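You operate a simulated robot arm through the tools that you are given. There is no shell and no other tool.

The job below is to be done with a simulated robot arm. You get a single attempt, and the scene is never put back.

JOB
Put things in order on the top of the herb bench. At the end: the clear stopper from the top of the herb bench stands where the white card stood; the beige sachet from the top of the herb bench stands where the clear stopper stood; the blue brush stands where the beige sachet stood; the white card from the top of the herb bench stands on top of the green leaves; whatever was shut is shut again. Leave all else as you found it, and nothing knocked over.

It is judged by the outcome, as a careful person would: the job done as asked, and still so three seconds after it is handed in. It fails if anything else is knocked over, pushed out of place, dropped, spilled or broken. A push-on lid holds only when it is set on centred and level and pressed home; a screw cap is set on level and turned clockwise until tight.

ROBOT AND FRAMES
A 7-joint arm with a two-finger parallel gripper, fixed in place. Base frame: the origin is at the foot of the arm, x ahead of it, y to its left, z up; the work surface is at about z = 0. Units: m, rad, N and s.
With the tool pointing down near the work surface it reaches from about 0.22 to 0.58 m from the base axis. Its first joint turns from -1.152 to 1.152 rad. Payload 2.5 kg.
The tool frame sits at the grasp point between the pads (the TCP): z along the fingers, y along the line on which they close. The tips reach 0.023 m beyond it. Largest opening 0.094 m; finger width 0.038, thickness 0.01; the body of the gripper, 0.054 by 0.096 m, starts 0.039 m behind the TCP.
Orientation is told as [roll, pitch, yaw] about the base's x, y, z axes, in that order, counted from this pose: with the fingers straight down and closing along the base's y, the tool's x points along the base's -x, its y along +y and its z along -z.

CONTROLS
- The arm moves only by the tool arm_command. Its argument "increments" is a list of rows, each a list of 7 numbers: the turn, a rotation vector about the tool's x, y, z in units of 6 degrees (1.0 is 6 degrees), then the shift along the tool's x, y, z in units of 20 mm (1.0 is 20 mm), then the opening, from 0 (shut) to 1 (fully open). In form: [[ax, ay, az, dx, dy, dz, grip], ...]. A call has 1 to 20 rows; each row shifts and turns the commanded pose from where the row before left it, along the tool's axes as they then stand. A call with a number of a shift or a turn outside -1 to 1 is refused whole. A row lasts 0.2 s, in which the tool goes at most 0.05 m and 0.15 rad; a call with a longer step from one row to the next is refused whole, and so is a gripper value outside its range. A pose out of reach is approached as far as the arm can. The call stops where the force on the tool passes 40 N (or 10 N more than at its start, if that is more) or the arm is blocked; 0.2 s more then pass. The fingers move at their own pace (about 0.108 m/s each) and stop on an object; they squeeze with about 20 N. The grip force told is the motor's: it shows also when the fingers shut on nothing. Time passes only in rows, and 0.2 s behind the last, so rows that do not move let the fingers close. The reply holds the time, the measured pose of the TCP, the force on the tool along the base axes, the opening and the grip force, in the units named above and with some noise, with the torque about the TCP (base axes, N m) and any sound that the robot's microphone picked up, and new pictures: "views" is both (left out), scene, wrist or none.
- Cameras (640 x 400 px; columns grow to the right, rows downward): "scene" is fixed at [0.1047, -0.3979, 0.5459]; the picture's right is [0.92, -0.39, 0.00], its down [-0.21, -0.50, -0.84] and it looks along [0.33, 0.77, -0.54] (base axes); focal length 328 px, centre (320, 200). "wrist" rides on the gripper at [0.086, 0.016, -0.074] in the tool frame; the picture's right is [-0.18, 0.98, 0.00], its down [-0.58, -0.11, -0.81] and it looks along [-0.79, -0.15, 0.59] (tool axes); focal length 243 px, centre (320, 200).
- locate(camera, pixels): for up to 12 pixels [column, row] of the newest picture of that camera ("zoom" is the newest enlarged one), the place [x, y, z] in the base frame of the surface seen there, good to about 0.002 m. No time passes.
- enlarge(camera, box): a new picture of the part [left, top, right, bottom] of that camera's present view, enlarged. No time passes.
- hand_in(): hands the job in; it is judged then, once.

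Leave the gripper open and the arm clear of the work at the hand-in unless told otherwise.

The tools are called after "Call:" as a command line: name --pt "numbers of a row" for each row, then --argument value for the rest, lists and objects as JSON in quotes. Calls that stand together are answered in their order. arm_command: Moves the arm, as the interface text tells. Its arguments: {"type":"object","properties":{"increments":{"type":"array"},"views":{"type":"string","enum":["both","scene","wrist","none"]}},"required":["increments"]} The other tools are called the same way: locate (camera, pixels) gives the place of the surface under pixels of a picture; enlarge (camera, box) takes an enlarged picture of a part of a camera's view; hand_in () hands the job in.

At the start:

```text
time: 0.0
ee_pos: [0.3611, 0.1919, 0.3284]
ee_rot: [0.0, 0.001, 0.0]
force: [-0.5, 0.5, -0.1]
ft_torque: [0.0, -0.01, -0.02]
finger_gap: 0.094
grip_force: 0.0
```

scene: 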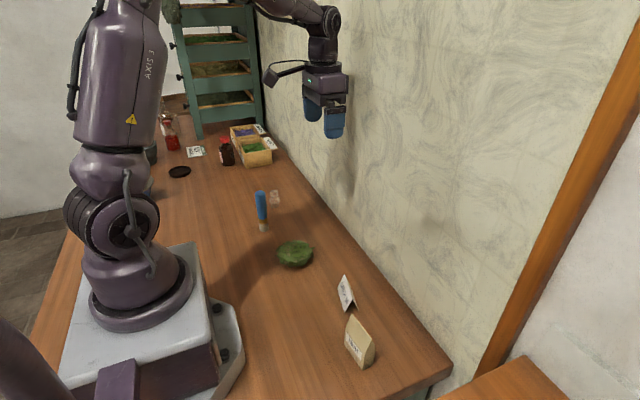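
wrist: 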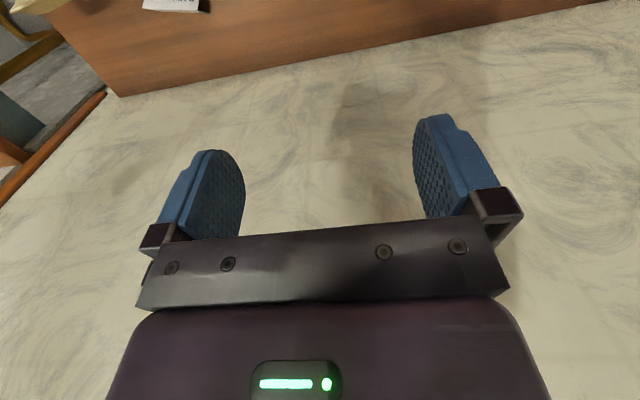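

I see a bench with the blue brush near (262,208), a clear thing near (274,197), green leaves at (294,254), a white card at (345,293) and a beige sachet at (358,342). I'll enlarge those areas to see details first.

Call:
enlarge --camera "scene" --box '[220, 170, 420, 390]'

Call:
enlarge --camera "scene" --box '[140, 90, 300, 200]'

Call:
locate --camera "scene" --pixels '[[262, 195], [263, 228], [274, 198], [294, 254], [345, 293], [358, 342], [345, 280], [355, 325], [250, 180], [400, 390]]'

```text
1.82 times, centred on (320, 280) of scene
```

zoom: 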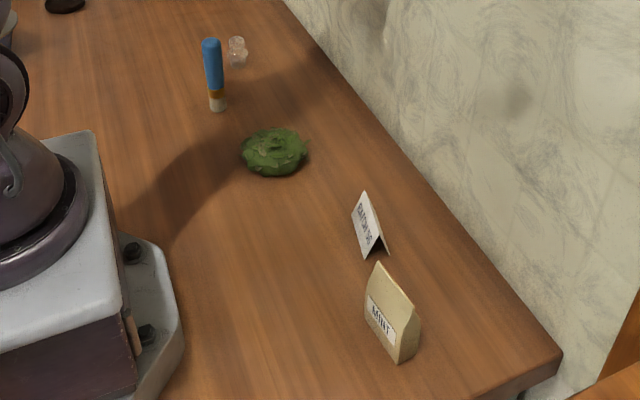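

```text
3.64 times, centred on (220, 145) of scene
```

zoom: 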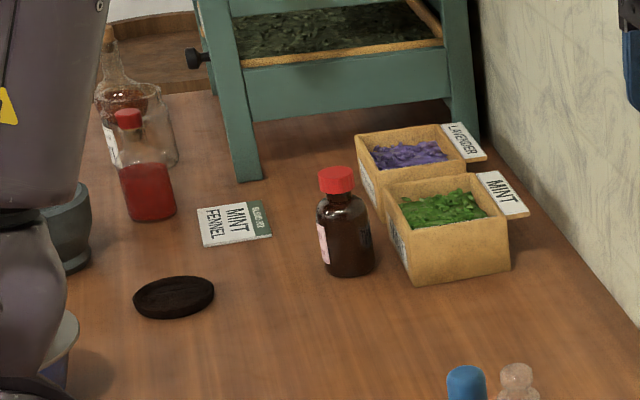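

```text
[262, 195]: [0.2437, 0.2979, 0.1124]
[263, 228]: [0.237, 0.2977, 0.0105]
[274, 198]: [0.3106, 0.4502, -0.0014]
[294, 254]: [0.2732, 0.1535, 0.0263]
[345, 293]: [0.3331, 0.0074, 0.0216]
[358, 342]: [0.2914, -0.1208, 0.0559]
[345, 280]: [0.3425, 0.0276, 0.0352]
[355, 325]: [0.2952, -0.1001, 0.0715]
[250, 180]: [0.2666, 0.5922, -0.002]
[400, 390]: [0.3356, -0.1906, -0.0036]
```

Next I zoom tightly on each item to find shape and size: the tent card, the sachet, the leaves, the brush and the stopper.

Call:
enlarge --camera "scene" --box '[325, 265, 389, 305]'

Call:
enlarge --camera "scene" --box '[240, 182, 304, 238]'

Call:
enlarge --camera "scene" --box '[325, 305, 405, 375]'

Call:
enlarge --camera "scene" --box '[264, 230, 328, 275]'

```text
10.00 times, centred on (357, 285) of scene
```

zoom: 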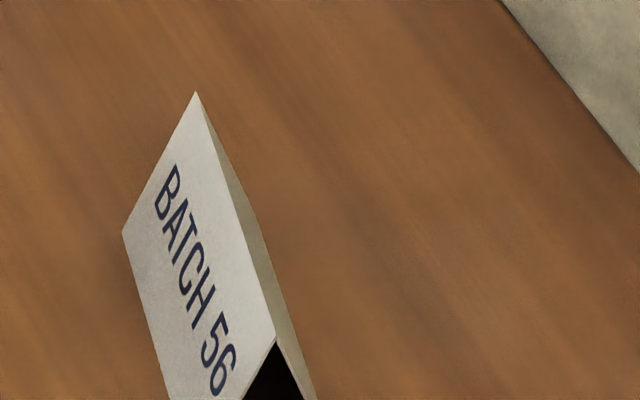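

```text
7.14 times, centred on (272, 210) of scene
```

zoom: 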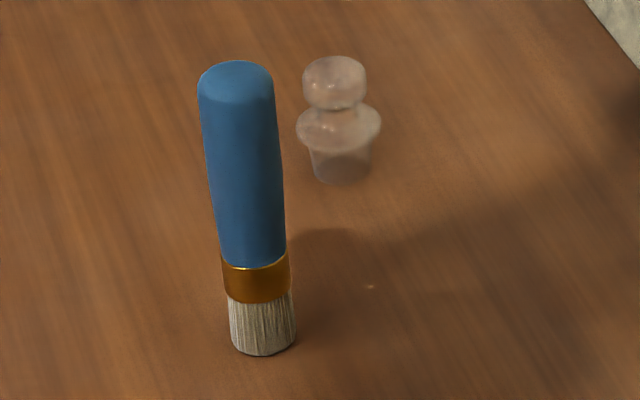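

```text
5.71 times, centred on (365, 340) of scene
```

zoom: 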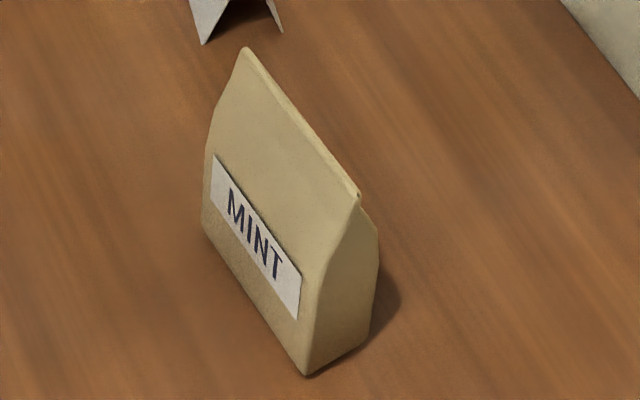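

```text
8.89 times, centred on (296, 252) of scene
```

zoom: 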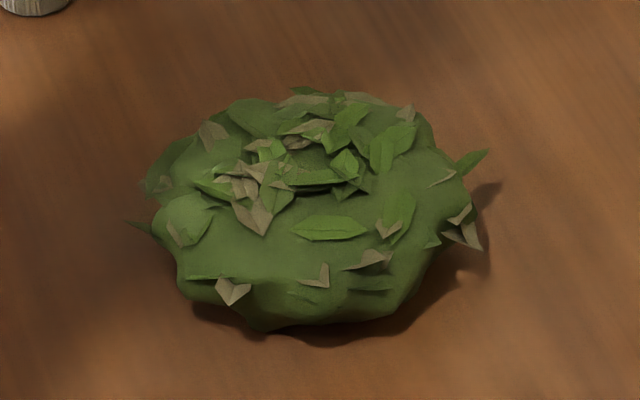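

The newest zoom shows the leaves. I locate several points across them (top, edges) to find height and outline.

Call:
locate --camera "zoom" --pixels '[[320, 110], [260, 170], [330, 190], [330, 250], [230, 250], [420, 220], [200, 140], [400, 140], [310, 325], [165, 200], [460, 190], [340, 165]]'

Call:
locate --camera "scene" --pixels '[[294, 241], [290, 246], [300, 246], [285, 252], [305, 252], [294, 260], [278, 252], [312, 250], [294, 264], [285, 244], [303, 242]]'

```text
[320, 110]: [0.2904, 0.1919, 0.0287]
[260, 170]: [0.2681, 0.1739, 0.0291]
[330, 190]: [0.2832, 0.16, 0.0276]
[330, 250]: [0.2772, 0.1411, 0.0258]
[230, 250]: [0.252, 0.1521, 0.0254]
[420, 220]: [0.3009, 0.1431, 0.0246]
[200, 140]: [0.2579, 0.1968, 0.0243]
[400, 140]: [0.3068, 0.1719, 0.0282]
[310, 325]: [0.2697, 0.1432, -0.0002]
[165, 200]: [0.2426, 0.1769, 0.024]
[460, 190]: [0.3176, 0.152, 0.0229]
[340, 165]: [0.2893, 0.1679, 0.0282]
```

```text
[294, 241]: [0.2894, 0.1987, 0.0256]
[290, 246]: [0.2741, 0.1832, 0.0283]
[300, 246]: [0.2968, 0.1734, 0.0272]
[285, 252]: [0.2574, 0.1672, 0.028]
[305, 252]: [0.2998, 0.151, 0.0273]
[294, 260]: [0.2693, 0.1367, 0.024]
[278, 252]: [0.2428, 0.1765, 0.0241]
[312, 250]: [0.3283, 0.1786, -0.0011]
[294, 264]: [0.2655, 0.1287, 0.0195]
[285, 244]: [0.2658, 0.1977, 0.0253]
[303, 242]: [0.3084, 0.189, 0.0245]
```

The leaves are a low heap: centre about (0.278, 0.165), radius about 0.04, top about z 0.028. Now I enlarge the card fully to locate its corners.

Call:
enlarge --camera "scene" --box '[313, 268, 377, 316]'

```text
8.33 times, centred on (345, 292) of scene
```

zoom: 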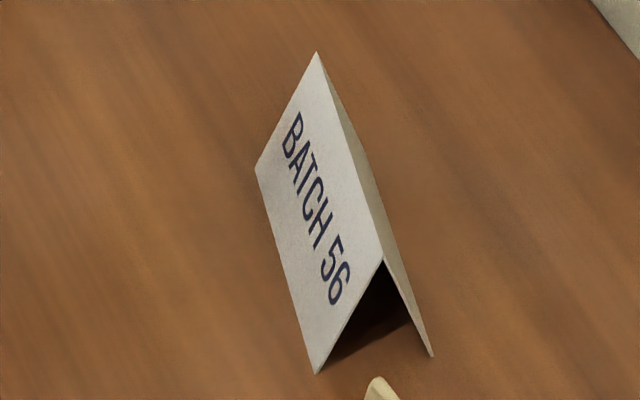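

I locate the card's corners: ridge ends near (317,55) and (381,258), foot corners near (258,170), (317,370), (431,352).

Call:
locate --camera "zoom" --pixels '[[317, 60], [320, 72], [376, 256], [380, 262], [260, 172], [268, 185], [316, 366], [318, 358], [430, 350], [426, 340], [345, 160], [310, 250]]'

Call:
enlarge --camera "scene" --box '[325, 305, 405, 375]'

```text
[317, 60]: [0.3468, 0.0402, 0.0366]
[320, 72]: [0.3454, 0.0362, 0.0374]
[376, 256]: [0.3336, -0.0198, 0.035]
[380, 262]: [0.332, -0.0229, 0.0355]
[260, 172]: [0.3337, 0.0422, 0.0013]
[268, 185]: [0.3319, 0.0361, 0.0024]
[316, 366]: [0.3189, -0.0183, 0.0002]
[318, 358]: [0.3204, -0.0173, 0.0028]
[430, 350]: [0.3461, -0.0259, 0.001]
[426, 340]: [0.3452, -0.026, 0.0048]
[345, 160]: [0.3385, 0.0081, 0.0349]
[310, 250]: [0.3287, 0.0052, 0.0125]
```

```text
5.71 times, centred on (365, 340) of scene
```

zoom: 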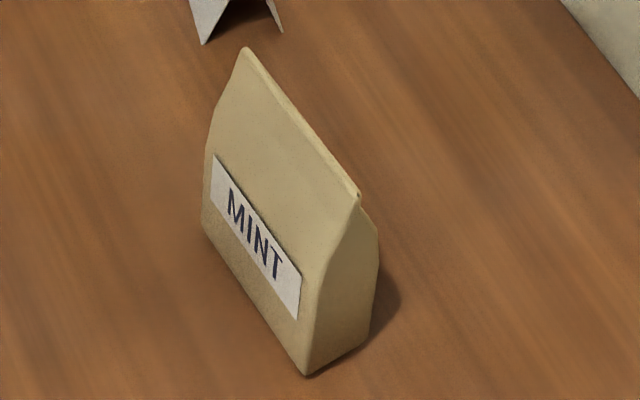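

Card: ridge from about (0.347, 0.041) to (0.332, -0.023), height 0.037, foot width 0.028. Now the sachet: its corners in the zoom: ridge ends (247,52), (357,193), base corners (205,228), (307,372), (370,340).

Call:
locate --camera "zoom" --pixels '[[248, 56], [355, 195], [206, 225], [306, 370], [368, 335], [214, 110], [205, 195], [315, 280], [376, 240], [345, 300], [255, 240], [300, 125]]'

Call:
enlarge --camera "scene" --box '[240, 182, 304, 238]'

```text
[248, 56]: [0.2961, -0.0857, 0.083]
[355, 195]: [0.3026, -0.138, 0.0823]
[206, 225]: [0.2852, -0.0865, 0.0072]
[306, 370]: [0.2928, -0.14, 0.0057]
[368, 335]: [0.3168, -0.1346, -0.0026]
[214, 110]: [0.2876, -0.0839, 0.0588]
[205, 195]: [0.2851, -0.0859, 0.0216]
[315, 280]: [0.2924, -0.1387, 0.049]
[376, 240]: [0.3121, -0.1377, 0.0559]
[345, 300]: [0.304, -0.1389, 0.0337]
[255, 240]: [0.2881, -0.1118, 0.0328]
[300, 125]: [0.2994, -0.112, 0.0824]
```

```text
7.14 times, centred on (272, 210) of scene
```

zoom: 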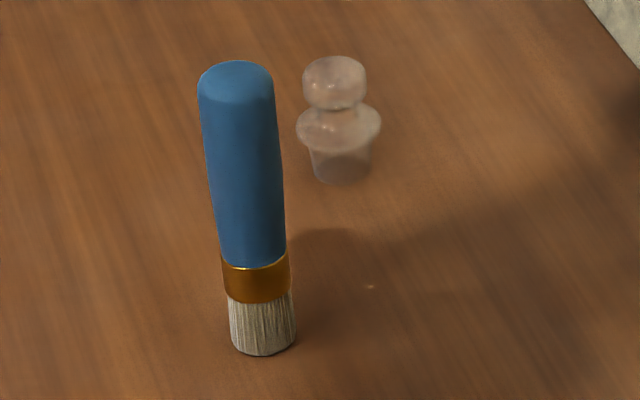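

Sachet: width about 0.053 along a line 8° off the base's y, depth about 0.02, height 0.083, centre about (0.299, -0.112). Now I locate points on the brush and on the stopper in the new zoom.

Call:
locate --camera "zoom" --pixels '[[237, 72], [203, 90], [273, 90], [222, 265], [288, 265], [263, 350], [232, 340], [295, 335], [333, 70], [338, 130], [342, 175], [342, 186]]'

```text
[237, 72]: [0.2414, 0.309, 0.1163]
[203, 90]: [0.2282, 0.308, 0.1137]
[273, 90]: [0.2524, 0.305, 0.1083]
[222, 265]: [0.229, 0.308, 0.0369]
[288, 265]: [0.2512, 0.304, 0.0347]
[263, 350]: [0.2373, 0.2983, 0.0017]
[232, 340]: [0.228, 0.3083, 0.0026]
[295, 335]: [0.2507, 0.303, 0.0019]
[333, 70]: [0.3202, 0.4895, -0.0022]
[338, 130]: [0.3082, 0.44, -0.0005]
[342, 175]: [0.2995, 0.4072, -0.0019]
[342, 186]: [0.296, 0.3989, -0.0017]
```

The brush axis is about (0.240, 0.308), height 0.117. The clear stopper is seen through by locate (it returns the table behind), so by geometry it stands near (0.303, 0.412), about 0.045 tall. Plan: card → leaves, stopper → card's place, sachet → stopper's place, brush → sachet's place. First I move to above the card at z 0.20 with the gripper open.

Call:
arm_command --pt "0 0 0 0.105 -0.915 0.64 1" --pt "0 0 0 0.105 -0.915 0.64 1" --pt "0 0 0 0.105 -0.915 0.64 1" --pt "0 0 0 0.105 -0.915 0.64 1" --pt "0 0 0 0.105 -0.915 0.64 1" --pt "0 0 0 0.105 -0.915 0.64 1" --pt "0 0 0 0.105 -0.915 0.64 1" --pt "0 0 0 0.105 -0.915 0.64 1" --pt "0 0 0 0.105 -0.915 0.64 1" --pt "0 0 0 0.105 -0.915 0.64 1" --pt "1 0 0 0 0 0 1" --pt "-1 0 0 0 0 0 1" --views "both"

```text
time: 2.6
ee_pos: [0.34, 0.0107, 0.2023]
ee_rot: [0.0, 0.0, -0.001]
force: [0.0, 0.5, -0.2]
ft_torque: [-0.01, -0.02, -0.02]
finger_gap: 0.0942
grip_force: 0.0
```

scene: 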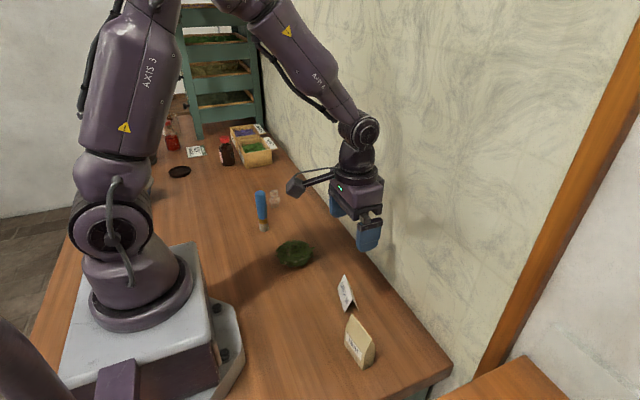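
wrist: 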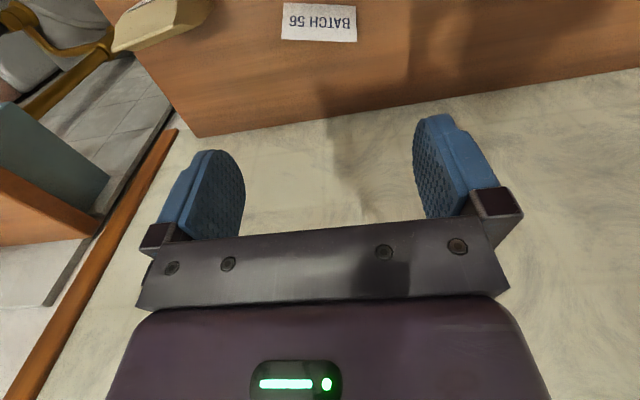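

The wrist picture (upside-down) shows the card at (318,20), its text side. I'll zoom on it and locate to check the card's pose from this view too.

Call:
enlarge --camera "wrist" --box '[250, 0, 390, 70]'

Call:
locate --camera "wrist" --pixels '[[286, 6], [354, 8], [284, 37], [354, 39], [320, 36], [320, 5], [300, 34], [340, 36]]'

```text
4.57 times, centred on (320, 35) of wrist
```

zoom: 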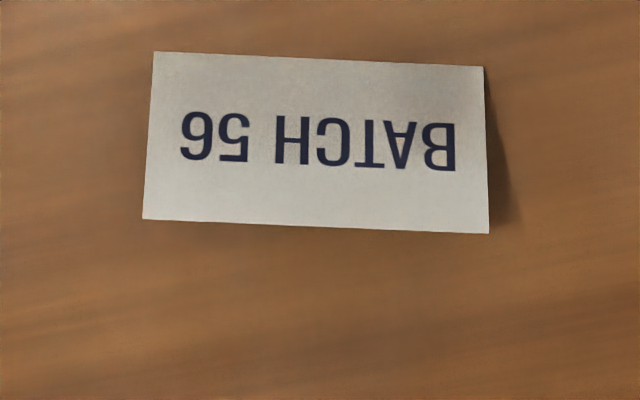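

```text
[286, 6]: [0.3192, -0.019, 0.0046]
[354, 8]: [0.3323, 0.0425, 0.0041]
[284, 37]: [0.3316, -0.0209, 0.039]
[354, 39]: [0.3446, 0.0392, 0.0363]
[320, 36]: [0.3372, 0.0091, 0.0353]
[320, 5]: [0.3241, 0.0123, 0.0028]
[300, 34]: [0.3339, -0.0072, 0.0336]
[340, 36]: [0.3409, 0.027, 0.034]
```

The ridge runs at about -12.3° from base y, centred at (0.339, 0.0095). I turn the tool by +12.3° about its z, and lower to z about 0.07 over the card, then look.

Call:
arm_command --pt "0 0 1 0 0 0 1" --pt "0 0 1 0 0 0 1" --pt "0 0 0.05 0 -0.05 0.6 1" --pt "0 0 0 0 0 1 1" --pt "0 0 0 0 0 1 1" --pt "0 0 0 0 0 1 1" --pt "0 0 0 0 0 1 1" --pt "0 0 0 0 0 1 1" --pt "0 0 0 0 0 1 1" --pt "0 0 0 0 0 0 1" --views "both"

```text
time: 4.8
ee_pos: [0.342, 0.01, 0.0698]
ee_rot: [0.0, 0.001, -0.216]
force: [-0.7, -0.1, -0.2]
ft_torque: [0.0, 0.02, 0.0]
finger_gap: 0.0941
grip_force: 0.0
```

scene: 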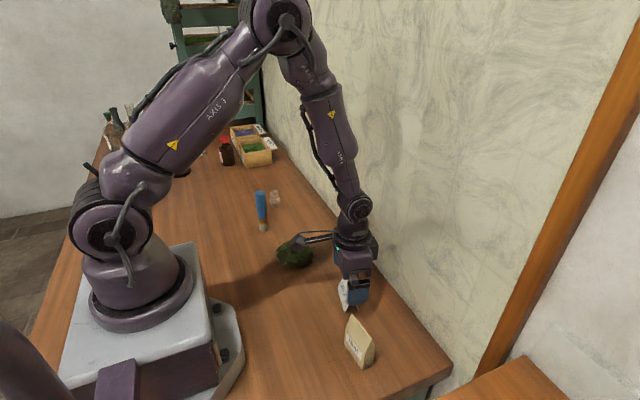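
wrist: 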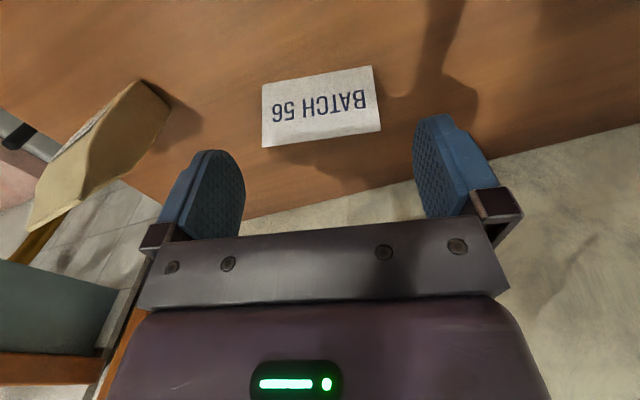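

Pose is (0.342, 0.010, 0.070) with the card between the fingers at (320,105) in the wrist picture. I locate the card's ridge and foot from this closer view.

Call:
locate --camera "wrist" --pixels '[[264, 145], [378, 129], [263, 88], [371, 68], [320, 137], [317, 78], [290, 141], [350, 133]]'

```text
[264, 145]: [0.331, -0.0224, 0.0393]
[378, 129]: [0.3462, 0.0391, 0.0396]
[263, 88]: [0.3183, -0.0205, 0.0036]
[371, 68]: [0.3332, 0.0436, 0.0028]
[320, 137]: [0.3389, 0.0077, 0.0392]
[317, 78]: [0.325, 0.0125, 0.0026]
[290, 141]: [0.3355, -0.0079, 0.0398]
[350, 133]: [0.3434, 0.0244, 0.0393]
```

Card ridge: centre (0.339, 0.0085), angle about -13.4°, top z 0.039. I make a small correction, lower to z 0.027 (tips about 4 mm above the bench), then close on the card's ends.

Call:
arm_command --pt "0 0 0.15 0 0 0 1" --pt "0 0 0 0.13 -0.11 0 1" --pt "0 0 0 0 0 0.75 1" --pt "0 0 0 0 0 0.75 1" --pt "0 0 0 0 0 0.64 1" --pt "0 0 0 0 0 0 1" --views "both"

```text
time: 6.2
ee_pos: [0.3364, 0.0084, 0.0265]
ee_rot: [0.002, 0.0, -0.232]
force: [0.0, -0.3, -0.4]
ft_torque: [0.01, 0.05, 0.01]
finger_gap: 0.094
grip_force: 0.1
```

scene: 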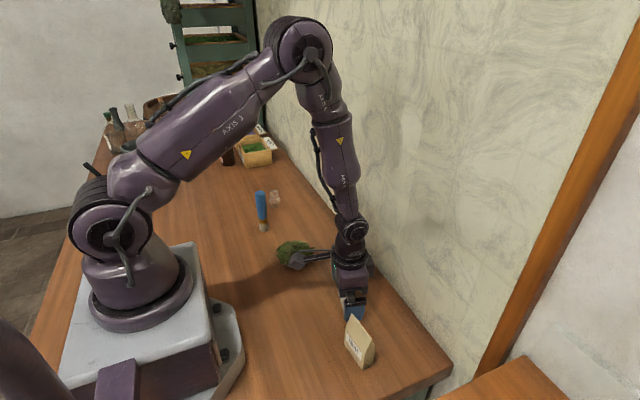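
wrist: 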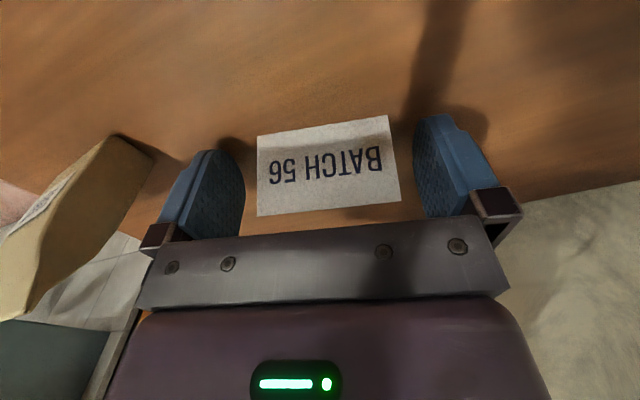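

Now z 0.0265, and the card sits between the pads. Position reads x 0.3364; ridge was at 0.339, so I nudge 2 mm along +x and reread (no picture change expected).

Call:
arm_command --pt "0 0 0 -0.1 0 0 1" --pt "0 0 0 0 0 0 1" --views "wrist"

Call:
locate --camera "wrist" --pixels '[[259, 212], [399, 198], [259, 138], [387, 118], [330, 203], [320, 130], [215, 225], [445, 205]]'

```text
time: 6.8
ee_pos: [0.3393, 0.0069, 0.0265]
ee_rot: [0.001, 0.0, -0.233]
force: [0.1, 0.4, 0.2]
ft_torque: [0.0, -0.04, 0.0]
finger_gap: 0.094
grip_force: 0.1
```

wrist: 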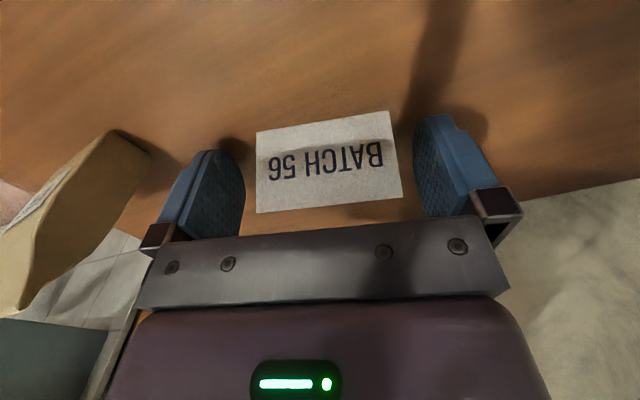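

```text
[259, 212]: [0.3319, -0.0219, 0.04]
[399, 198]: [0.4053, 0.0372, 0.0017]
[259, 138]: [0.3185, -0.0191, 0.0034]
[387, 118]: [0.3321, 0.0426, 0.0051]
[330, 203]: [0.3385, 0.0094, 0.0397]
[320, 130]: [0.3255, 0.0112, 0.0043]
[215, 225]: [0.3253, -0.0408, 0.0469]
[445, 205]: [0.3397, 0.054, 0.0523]
```

The card is centred between the pads within about 2 mm. I close the gripper on it.

Call:
arm_command --pt "0 0 0 0 0 0 0.7" --pt "0 0 0 0 0 0 0.5" --pt "0 0 0 0 0 0 0.2" --pt "0 0 0 0 0 0 0" --pt "0 0 0 0 0 0 0" --views "both"

```text
time: 8.0
ee_pos: [0.3397, 0.0069, 0.0268]
ee_rot: [0.0, 0.0, -0.23]
force: [-0.3, 0.4, -0.2]
ft_torque: [0.02, 0.02, -0.02]
finger_gap: 0.0645
grip_force: 19.8
```

scene: 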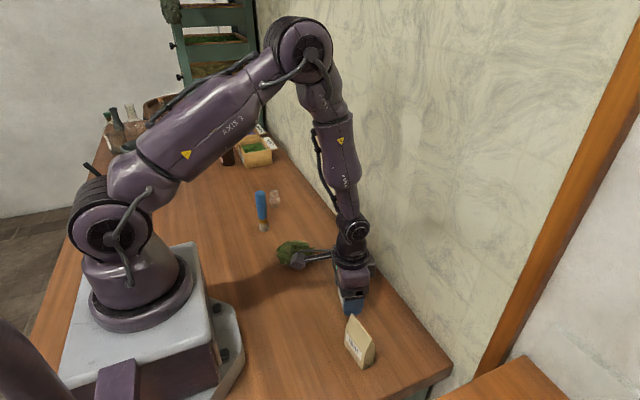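
wrist: 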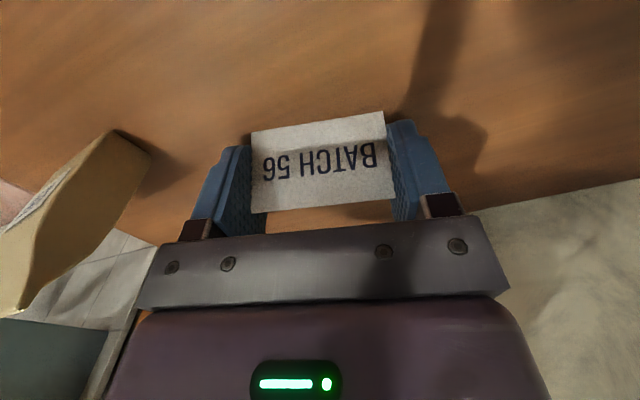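

The card is gripped (gap 0.0645, force 20 N). I lift straight up about 0.10 m.

Call:
arm_command --pt "0 0 0 0 0 -0.3 0" --pt "0 0 0 0 0 -0.6 0" --pt "0 0 0 0 0 -0.8 0" --pt "0 0 0 0 0 -0.8 0" --pt "0 0 0 0 0 -0.8 0" --pt "0 0 0 0 0 -0.8 0" --pt "0 0 0 0 0 -0.6 0" --pt "0 0 0 0 0 -0.3 0" --pt "0 0 0 0 0 0 0" --views "both"

```text
time: 10.0
ee_pos: [0.3376, 0.009, 0.125]
ee_rot: [0.001, 0.001, -0.232]
force: [-0.1, 0.3, 0.3]
ft_torque: [-0.01, 0.01, -0.04]
finger_gap: 0.0646
grip_force: 20.0
```

scene: 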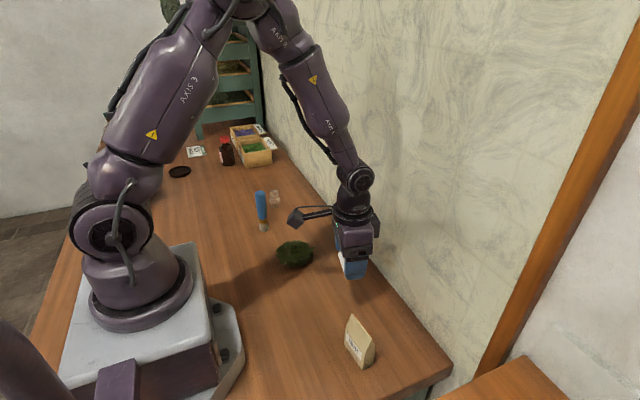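
wrist: 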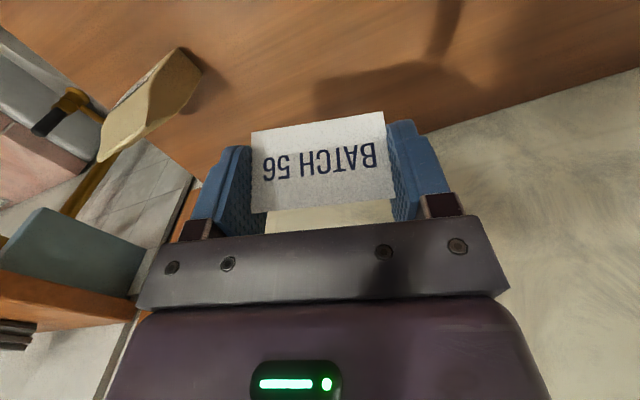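

The card hangs level in the gripper, and the leaves are untouched. Next I carry it at z 0.125 to over the leaves' centre (0.279, 0.164).

Call:
arm_command --pt "0 0 0 0.3 0.44 0 0" --pt "0 0 0 0.585 0.86 0 0" --pt "0 0 0 0.585 0.86 0 0" --pt "0 0 0 0.585 0.86 0 0" --pt "0 0 0 0.585 0.86 0 0" --pt "0 0 0 0.585 0.86 0 0" --pt "0 0 0 0.585 0.86 0 0" --pt "0 0 0 0.585 0.86 0 0" --pt "0 0 0 0.285 0.42 0 0" --pt "0 0 0 0 0 0 0" --pt "0 0 0 0 0 0 0" --views "both"

```text
time: 12.4
ee_pos: [0.2798, 0.164, 0.1264]
ee_rot: [0.0, 0.0, -0.232]
force: [0.4, -0.4, -1.3]
ft_torque: [0.03, -0.01, 0.03]
finger_gap: 0.0644
grip_force: 20.0
```

scene: 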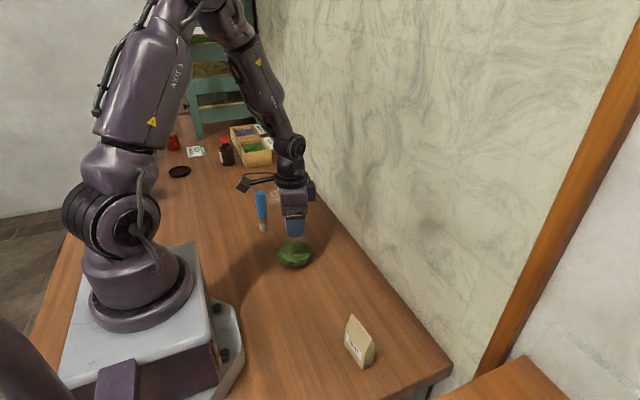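
wrist: 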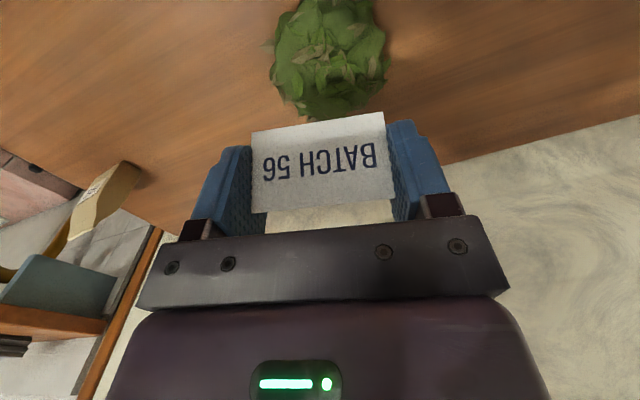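

The wrist view shows the leaves at (330,55). I locate points around and on it to refine its centre and top height.

Call:
locate --camera "wrist" --pixels '[[276, 60], [384, 55], [310, 112], [345, 105], [330, 60], [330, 30], [330, 90], [305, 60], [360, 60], [300, 10], [365, 10], [330, 5]]'

Call:
enlarge --camera "wrist" --box '[250, 0, 410, 130]'

```text
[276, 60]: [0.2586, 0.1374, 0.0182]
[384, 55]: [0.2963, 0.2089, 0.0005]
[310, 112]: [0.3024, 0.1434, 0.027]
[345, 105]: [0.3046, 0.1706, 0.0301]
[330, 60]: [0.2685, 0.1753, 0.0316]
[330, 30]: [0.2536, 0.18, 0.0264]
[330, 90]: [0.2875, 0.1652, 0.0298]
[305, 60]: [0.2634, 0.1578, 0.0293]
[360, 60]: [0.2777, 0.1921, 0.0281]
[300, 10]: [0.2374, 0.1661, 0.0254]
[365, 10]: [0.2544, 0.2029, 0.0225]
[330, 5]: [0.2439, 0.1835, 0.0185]
```

```text
3.08 times, centred on (330, 65) of wrist
```

zoom: 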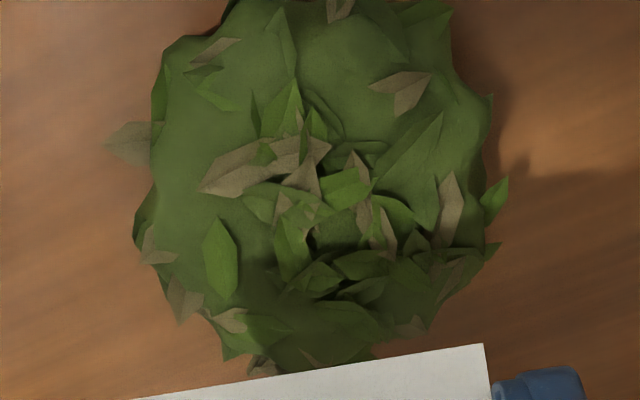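

The heap spans x 0.237–0.32, y 0.127–0.207, crown about z 0.030. I shift slightly to (0.277, 0.166) and lower to z about 0.063, still above contact (expected at about 0.056).

Call:
arm_command --pt "0 0 0 0.12 0.075 0 0" --pt "0 0 0 0 0 0.6 0" --pt "0 0 0 0 0 0.8 0" --pt "0 0 0 0 0 0.8 0" --pt "0 0 0 0 0 0.6 0" --pt "0 0 0 0 0 0.3 0" --pt "0 0 0 0 0 0 0" --pt "0 0 0 0 0 0 0" --views "both"

```text
time: 14.2
ee_pos: [0.2767, 0.1649, 0.0642]
ee_rot: [0.001, 0.0, -0.232]
force: [-0.3, 0.7, -0.1]
ft_torque: [0.04, -0.01, 0.0]
finger_gap: 0.0646
grip_force: 20.0
```

scene: 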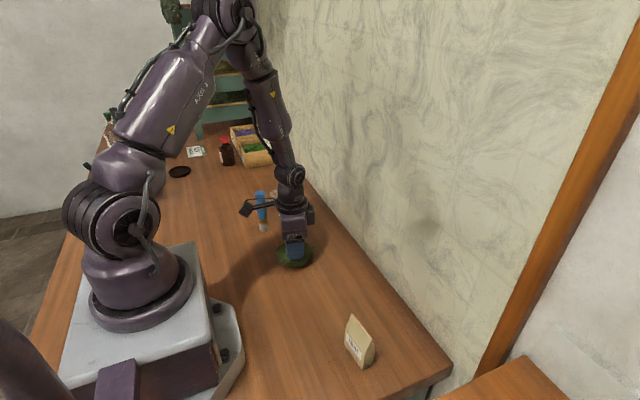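
wrist: 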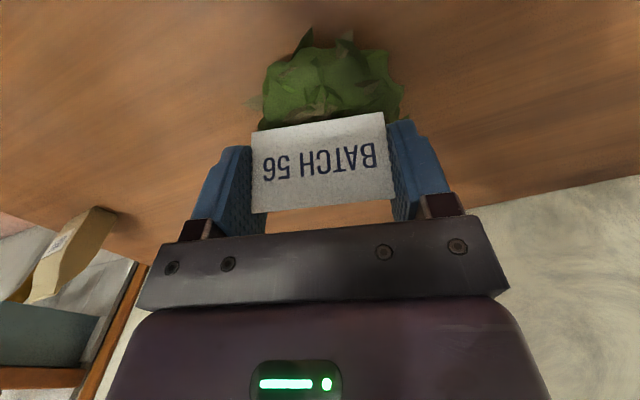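

Still no contact (force about 0). I lower in small steps of about 2 mm, watching the force.

Call:
arm_command --pt "0 0 0 0 0 0.1 0" --pt "0 0 0 0 0 0.1 0" --pt "0 0 0 0 0 0 0" --views "none"

```text
time: 15.0
ee_pos: [0.2756, 0.1645, 0.0606]
ee_rot: [0.001, 0.001, -0.231]
force: [-0.3, -0.3, -0.1]
ft_torque: [0.0, 0.0, -0.01]
finger_gap: 0.0646
grip_force: 20.2
```

Pose z 0.0606, no contact yet. Another 2 mm.

Call:
arm_command --pt "0 0 0 0 0 0.1 0" --pt "0 0 0 0 0 0 0" --views "none"

```text
time: 15.6
ee_pos: [0.277, 0.1645, 0.059]
ee_rot: [0.0, 0.0, -0.23]
force: [-0.3, -0.2, 0.1]
ft_torque: [0.0, -0.04, 0.0]
finger_gap: 0.0643
grip_force: 20.7
```

Still free at z 0.059. Another 1.5 mm.

Call:
arm_command --pt "0 0 0 0 0 0.08 0" --pt "0 0 0 0 0 0 0" --views "none"

```text
time: 16.2
ee_pos: [0.277, 0.165, 0.0579]
ee_rot: [0.001, -0.001, -0.232]
force: [-0.1, 0.1, 0.9]
ft_torque: [-0.01, 0.03, -0.01]
finger_gap: 0.0645
grip_force: 20.0
```

Force z reads 0.9 N, maybe first touch or noise. Another 1 mm.

Call:
arm_command --pt "0 0 0 0 0 0.05 0" --pt "0 0 0 0 0 0 0" --views "both"

```text
time: 16.8
ee_pos: [0.2766, 0.1639, 0.0553]
ee_rot: [0.001, 0.001, -0.232]
force: [-0.3, -0.4, 0.0]
ft_torque: [0.0, -0.01, 0.01]
finger_gap: 0.0647
grip_force: 20.5
```

scene: 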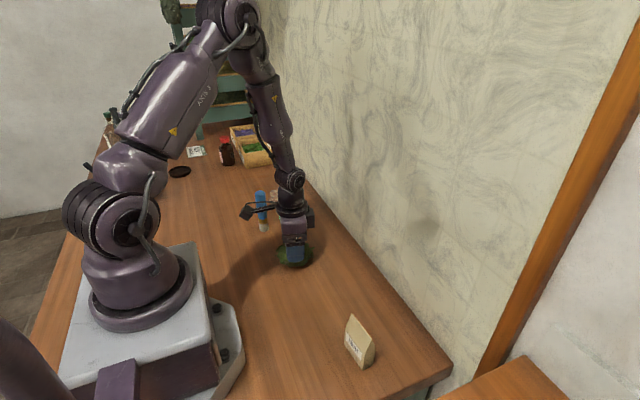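
wrist: 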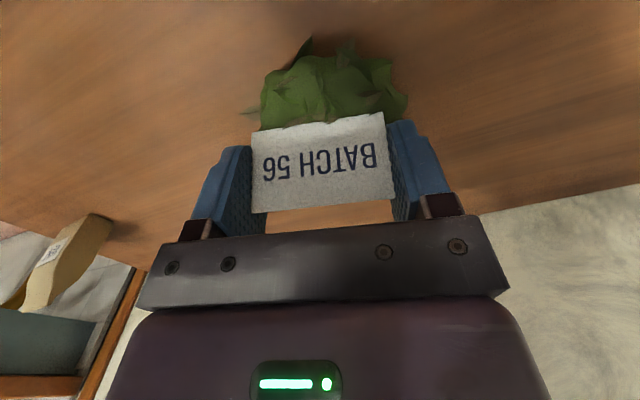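

No force yet at z about 0.056. I enlarge the scene view to check the gap before going on.

Call:
enlarge --camera "scene" --box '[264, 225, 328, 275]'

Call:
enlarge --camera "wrist" --box '[240, 50, 420, 160]'

```text
8.00 times, centred on (296, 250) of scene
```

zoom: 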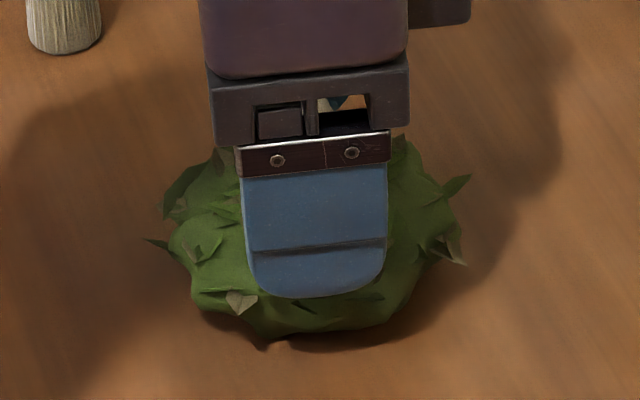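

```text
3.56 times, centred on (330, 105) of wrist
```

zoom: 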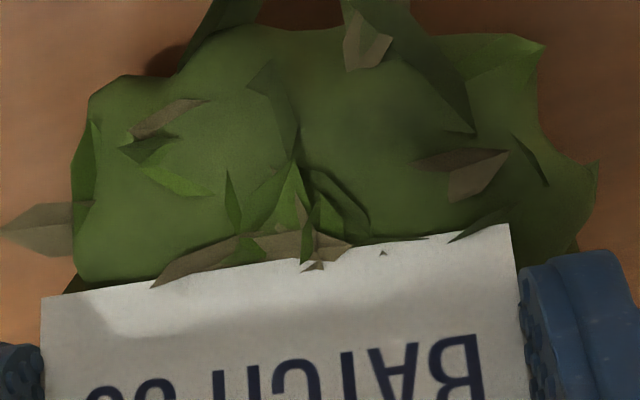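

Loose leaf tips already overlap the card's foot edge, but no load is felt yet. I go on 1 mm at a time.

Call:
arm_command --pt "0 0 0 0 0 0.05 0" --pt "0 0 0 0 0 0 0" --views "none"

```text
time: 17.4
ee_pos: [0.2765, 0.1653, 0.0546]
ee_rot: [0.0, 0.001, -0.233]
force: [-0.4, -0.2, 0.2]
ft_torque: [-0.02, 0.04, 0.01]
finger_gap: 0.0646
grip_force: 20.5
```

Still nothing at z 0.0546; another 1 mm.

Call:
arm_command --pt "0 0 0 0 0 0.05 0" --pt "0 0 0 0 0 0 0" --views "none"

```text
time: 18.0
ee_pos: [0.2777, 0.1649, 0.0533]
ee_rot: [0.0, 0.001, -0.231]
force: [0.0, -1.3, 9.1]
ft_torque: [0.02, 0.01, -0.01]
finger_gap: 0.0647
grip_force: 20.0
```

Contact: 9 N upward at z 0.0533. I relieve it by 0.4 mm, then open gradually.

Call:
arm_command --pt "0 0 0 0 0 -0.02 0" --pt "0 0 0 0 0 0 0" --pt "0 0 0 0 0 0 0.72" --pt "0 0 0 0 0 0 0.78" --pt "0 0 0 0 0 0 0.88" --pt "0 0 0 0 0 0 1" --pt "0 0 0 0 0 0 1" --views "both"

```text
time: 19.6
ee_pos: [0.2763, 0.1647, 0.0545]
ee_rot: [-0.001, 0.002, -0.232]
force: [0.0, 0.0, 0.4]
ft_torque: [0.0, 0.02, 0.04]
finger_gap: 0.094
grip_force: 0.0
```

scene: 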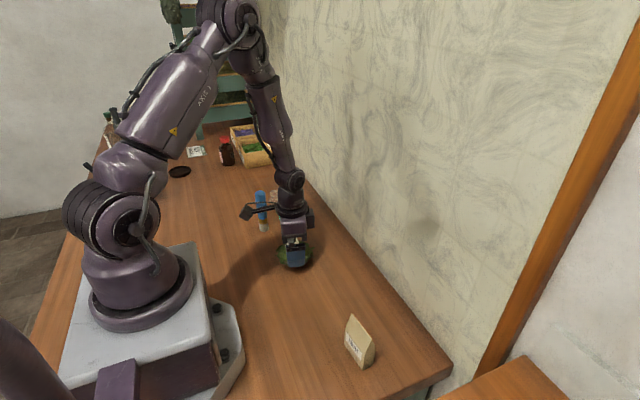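
wrist: 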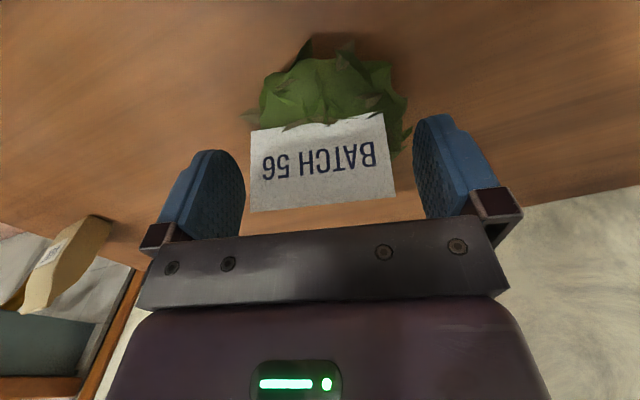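

The card stands on the leaves, fingers are clear. I rise straight up about 0.11 m and look.

Call:
arm_command --pt "0 0 0 0 0 -0.3 1" --pt "0 0 0 0 0 -0.6 1" --pt "0 0 0 0 0 -0.9 1" --pt "0 0 0 0 0 -0.9 1" --pt "0 0 0 0 0 -0.9 1" --pt "0 0 0 0 0 -0.9 1" --pt "0 0 0 0 0 -0.6 1" --pt "0 0 0 0 0 -0.4 1" --pt "0 0 0 0 0 0 1" --views "both"

Call:
enlarge --camera "scene" --box '[254, 220, 338, 280]'

```text
time: 21.6
ee_pos: [0.2752, 0.1657, 0.1636]
ee_rot: [0.001, 0.0, -0.231]
force: [-0.6, 0.5, -0.3]
ft_torque: [-0.03, 0.01, 0.0]
finger_gap: 0.0939
grip_force: 0.0
```

scene: 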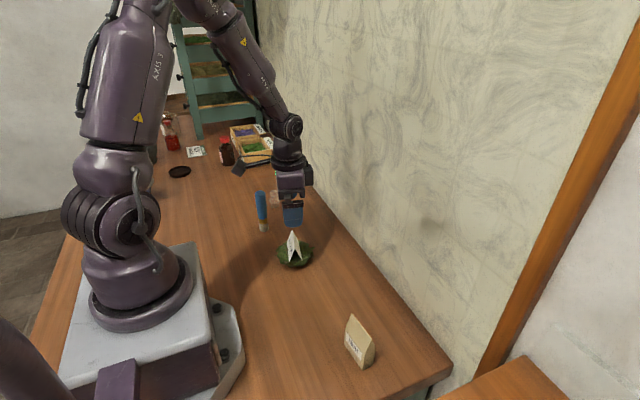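
wrist: 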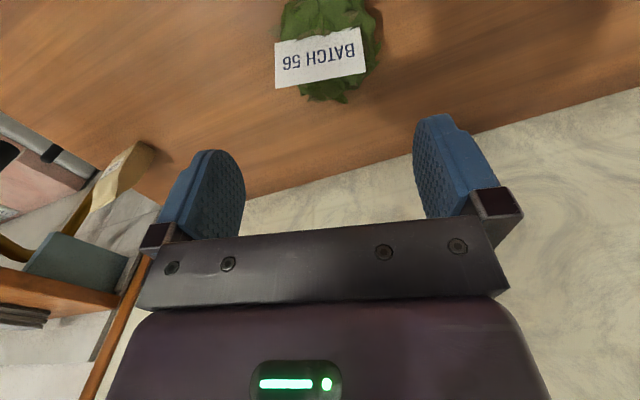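

```text
6.67 times, centred on (296, 250) of scene
```

zoom: 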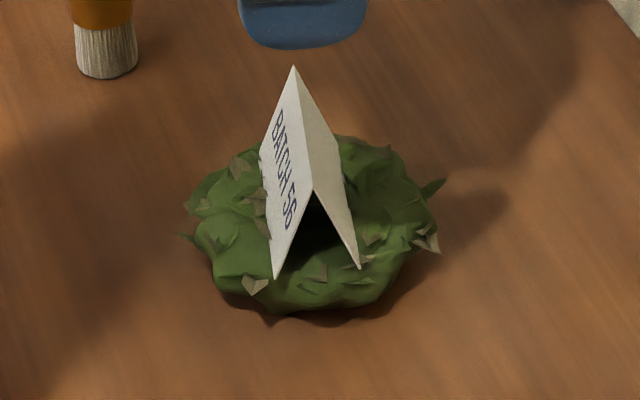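

The card stands well on the leaves. Next the stopper. I turn back to yaw 0 and travel at z 0.163 (above the 0.117 m brush) to over the stopper near (0.303, 0.412).

Call:
arm_command --pt "0 0 -1 0 0 0 1" --pt "0 0 -1 0 0 0 1" --pt "0 0 -0.22 0 0 0 1" --pt "0 0 0 -0.1 0.45 0 1" --pt "0 0 0 -0.1 0.9 0 1" --pt "0 0 0 -0.1 0.95 0 1" --pt "0 0 0 -0.1 0.95 0 1" --pt "0 0 0 -0.1 0.95 0 1" --pt "0 0 0 -0.1 0.95 0 1" --pt "0 0 0 -0.1 0.95 0 1" --pt "0 0 0 -0.1 0.95 0 1" --pt "0 0 0 -0.1 0.95 0 1" --pt "0 0 0 -0.1 0.95 0 1" --pt "0 0 0 -0.1 0.95 0 1" --pt "0 0 0 -0.1 0.95 0 1" --pt "0 0 0 -0.1 0.95 0 1" --pt "0 0 0 -0.065 0.5 0 1" --pt "0 0 0 0 0 0 1" --views "both"

```text
time: 25.4
ee_pos: [0.305, 0.4101, 0.1653]
ee_rot: [0.0, -0.001, 0.002]
force: [-0.6, -0.2, 1.8]
ft_torque: [0.01, 0.01, -0.02]
finger_gap: 0.0937
grip_force: 0.1
```

scene: 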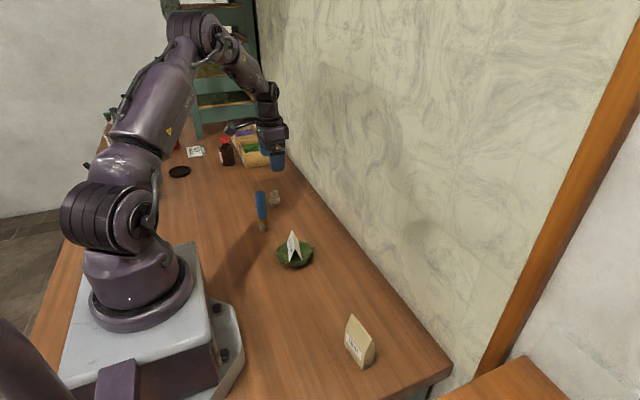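
wrist: 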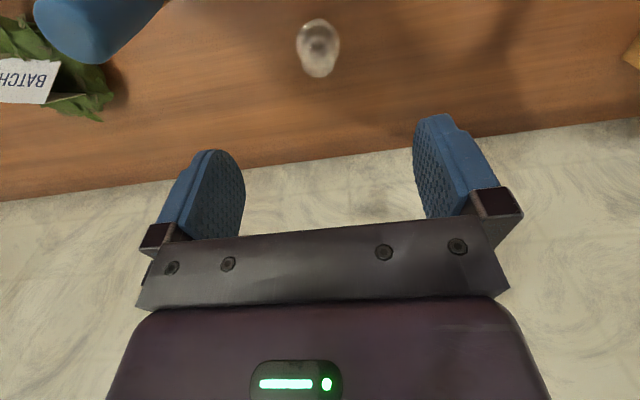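

The stopper appears at (318,47) in the wrist picture. I enlarge it to measure its parts.

Call:
enlarge --camera "wrist" --box '[278, 10, 358, 85]'

Call:
enlarge --camera "scene" --box '[250, 180, 300, 215]'

```text
5.33 times, centred on (318, 48) of wrist
```

zoom: 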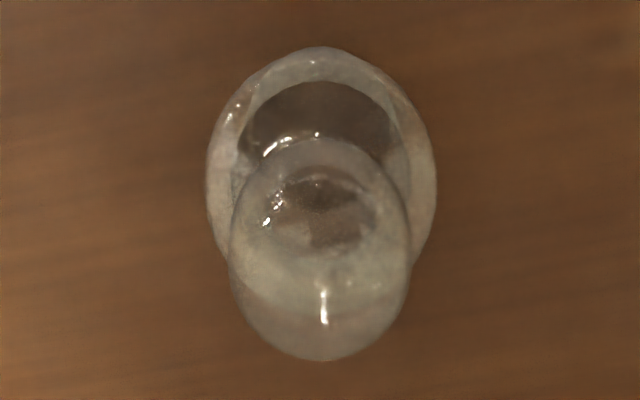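

```text
11.43 times, centred on (275, 198) of scene
```

zoom: 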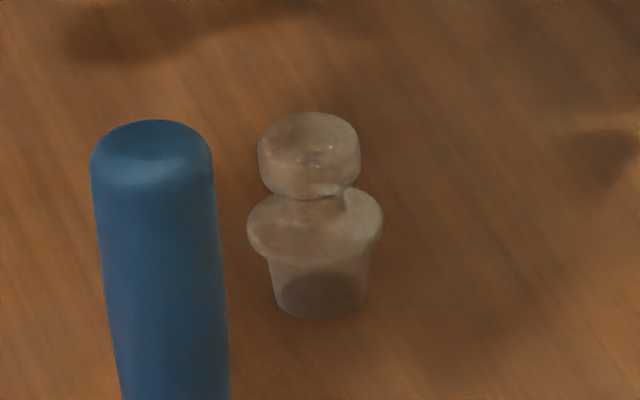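

Both views show knob, neck, flange and plug clearly. Since locate looks through the glass to the bench, I can use those bench points as ray ends: knob centre (318,57), flange centre (318,41) in the wrist view and (274,194) in the scene view.

Call:
locate --camera "wrist" --pixels '[[318, 57.4], [318.2, 41.5], [301, 57.4], [335.3, 57.4], [296.8, 41], [340, 41], [318, 36.5], [318, 78.4]]'

Call:
locate --camera "scene" --pixels '[[274, 194.2], [274.6, 200.2], [275, 208.3], [274, 190.3]]'

```text
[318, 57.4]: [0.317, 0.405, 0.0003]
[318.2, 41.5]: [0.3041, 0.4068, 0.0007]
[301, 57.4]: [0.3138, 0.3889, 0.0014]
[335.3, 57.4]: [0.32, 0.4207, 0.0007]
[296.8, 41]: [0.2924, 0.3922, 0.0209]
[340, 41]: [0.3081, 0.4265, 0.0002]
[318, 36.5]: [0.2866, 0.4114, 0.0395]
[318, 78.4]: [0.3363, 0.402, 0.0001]
```

```text
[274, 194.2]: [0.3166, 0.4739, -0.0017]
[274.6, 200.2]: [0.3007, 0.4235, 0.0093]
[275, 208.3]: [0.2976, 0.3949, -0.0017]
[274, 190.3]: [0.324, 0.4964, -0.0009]
```

Combining both views: stopper axis about (0.300, 0.4085), knob radius 0.013 spanning z 0.031–0.046, flange top about 0.024. I'll grip by the knob. I lower to z about 0.085 with a small sideways correction and look again.

Call:
arm_command --pt "0 0 0 0.2 -0.1 0 1" --pt "0 0 0 0 0 0.5 1" --pt "0 0 0 0 0 0.9 1" --pt "0 0 0 0 0 0.9 1" --pt "0 0 0 0 0 0.9 1" --pt "0 0 0 0 0 0.6 1" --pt "0 0 0 0 0 0.2 1" --pt "0 0 0 0 0 0 1" --views "both"

Call:
enlarge --camera "wrist" --box '[260, 40, 380, 150]'

```text
time: 27.2
ee_pos: [0.2991, 0.41, 0.0847]
ee_rot: [0.0, -0.001, 0.001]
force: [0.5, 0.3, -0.4]
ft_torque: [0.02, -0.01, 0.03]
finger_gap: 0.094
grip_force: 0.1
```

scene: 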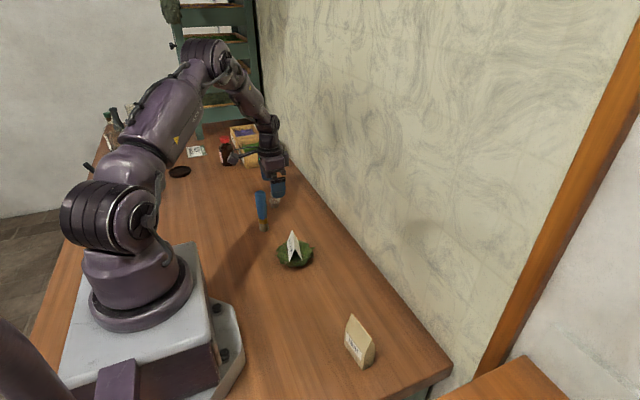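
wrist: 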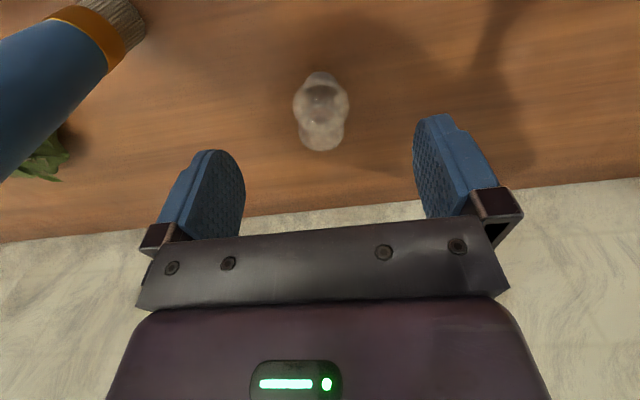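

```text
3.64 times, centred on (320, 95) of wrist
```

zoom: 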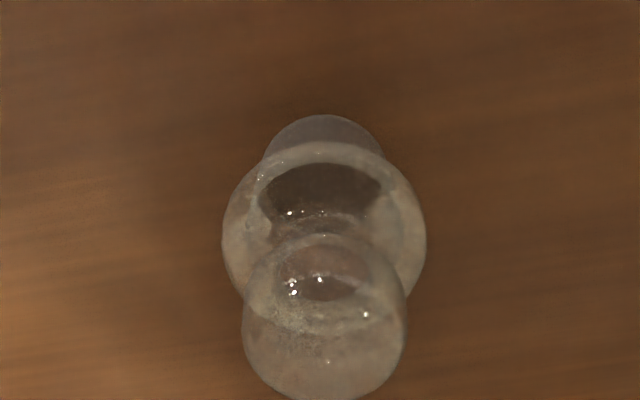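

The stopper is at (321,112) in the wrist view, between the fingers in the column sense. I locate knob- and flange-centre rays once more.

Call:
locate --camera "wrist" --pixels '[[321.1, 126.9], [321.2, 106], [321, 120], [321, 135], [321, 100], [321, 74], [298, 126.9], [343, 126.9], [321, 90], [321, 146]]'

```text
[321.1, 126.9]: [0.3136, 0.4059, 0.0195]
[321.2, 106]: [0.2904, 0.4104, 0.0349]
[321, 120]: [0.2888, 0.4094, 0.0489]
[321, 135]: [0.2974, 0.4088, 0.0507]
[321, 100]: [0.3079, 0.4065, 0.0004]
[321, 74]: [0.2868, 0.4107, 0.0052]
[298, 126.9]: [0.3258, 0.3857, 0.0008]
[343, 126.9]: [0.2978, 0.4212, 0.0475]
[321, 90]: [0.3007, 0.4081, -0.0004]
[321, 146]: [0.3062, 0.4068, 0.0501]
```

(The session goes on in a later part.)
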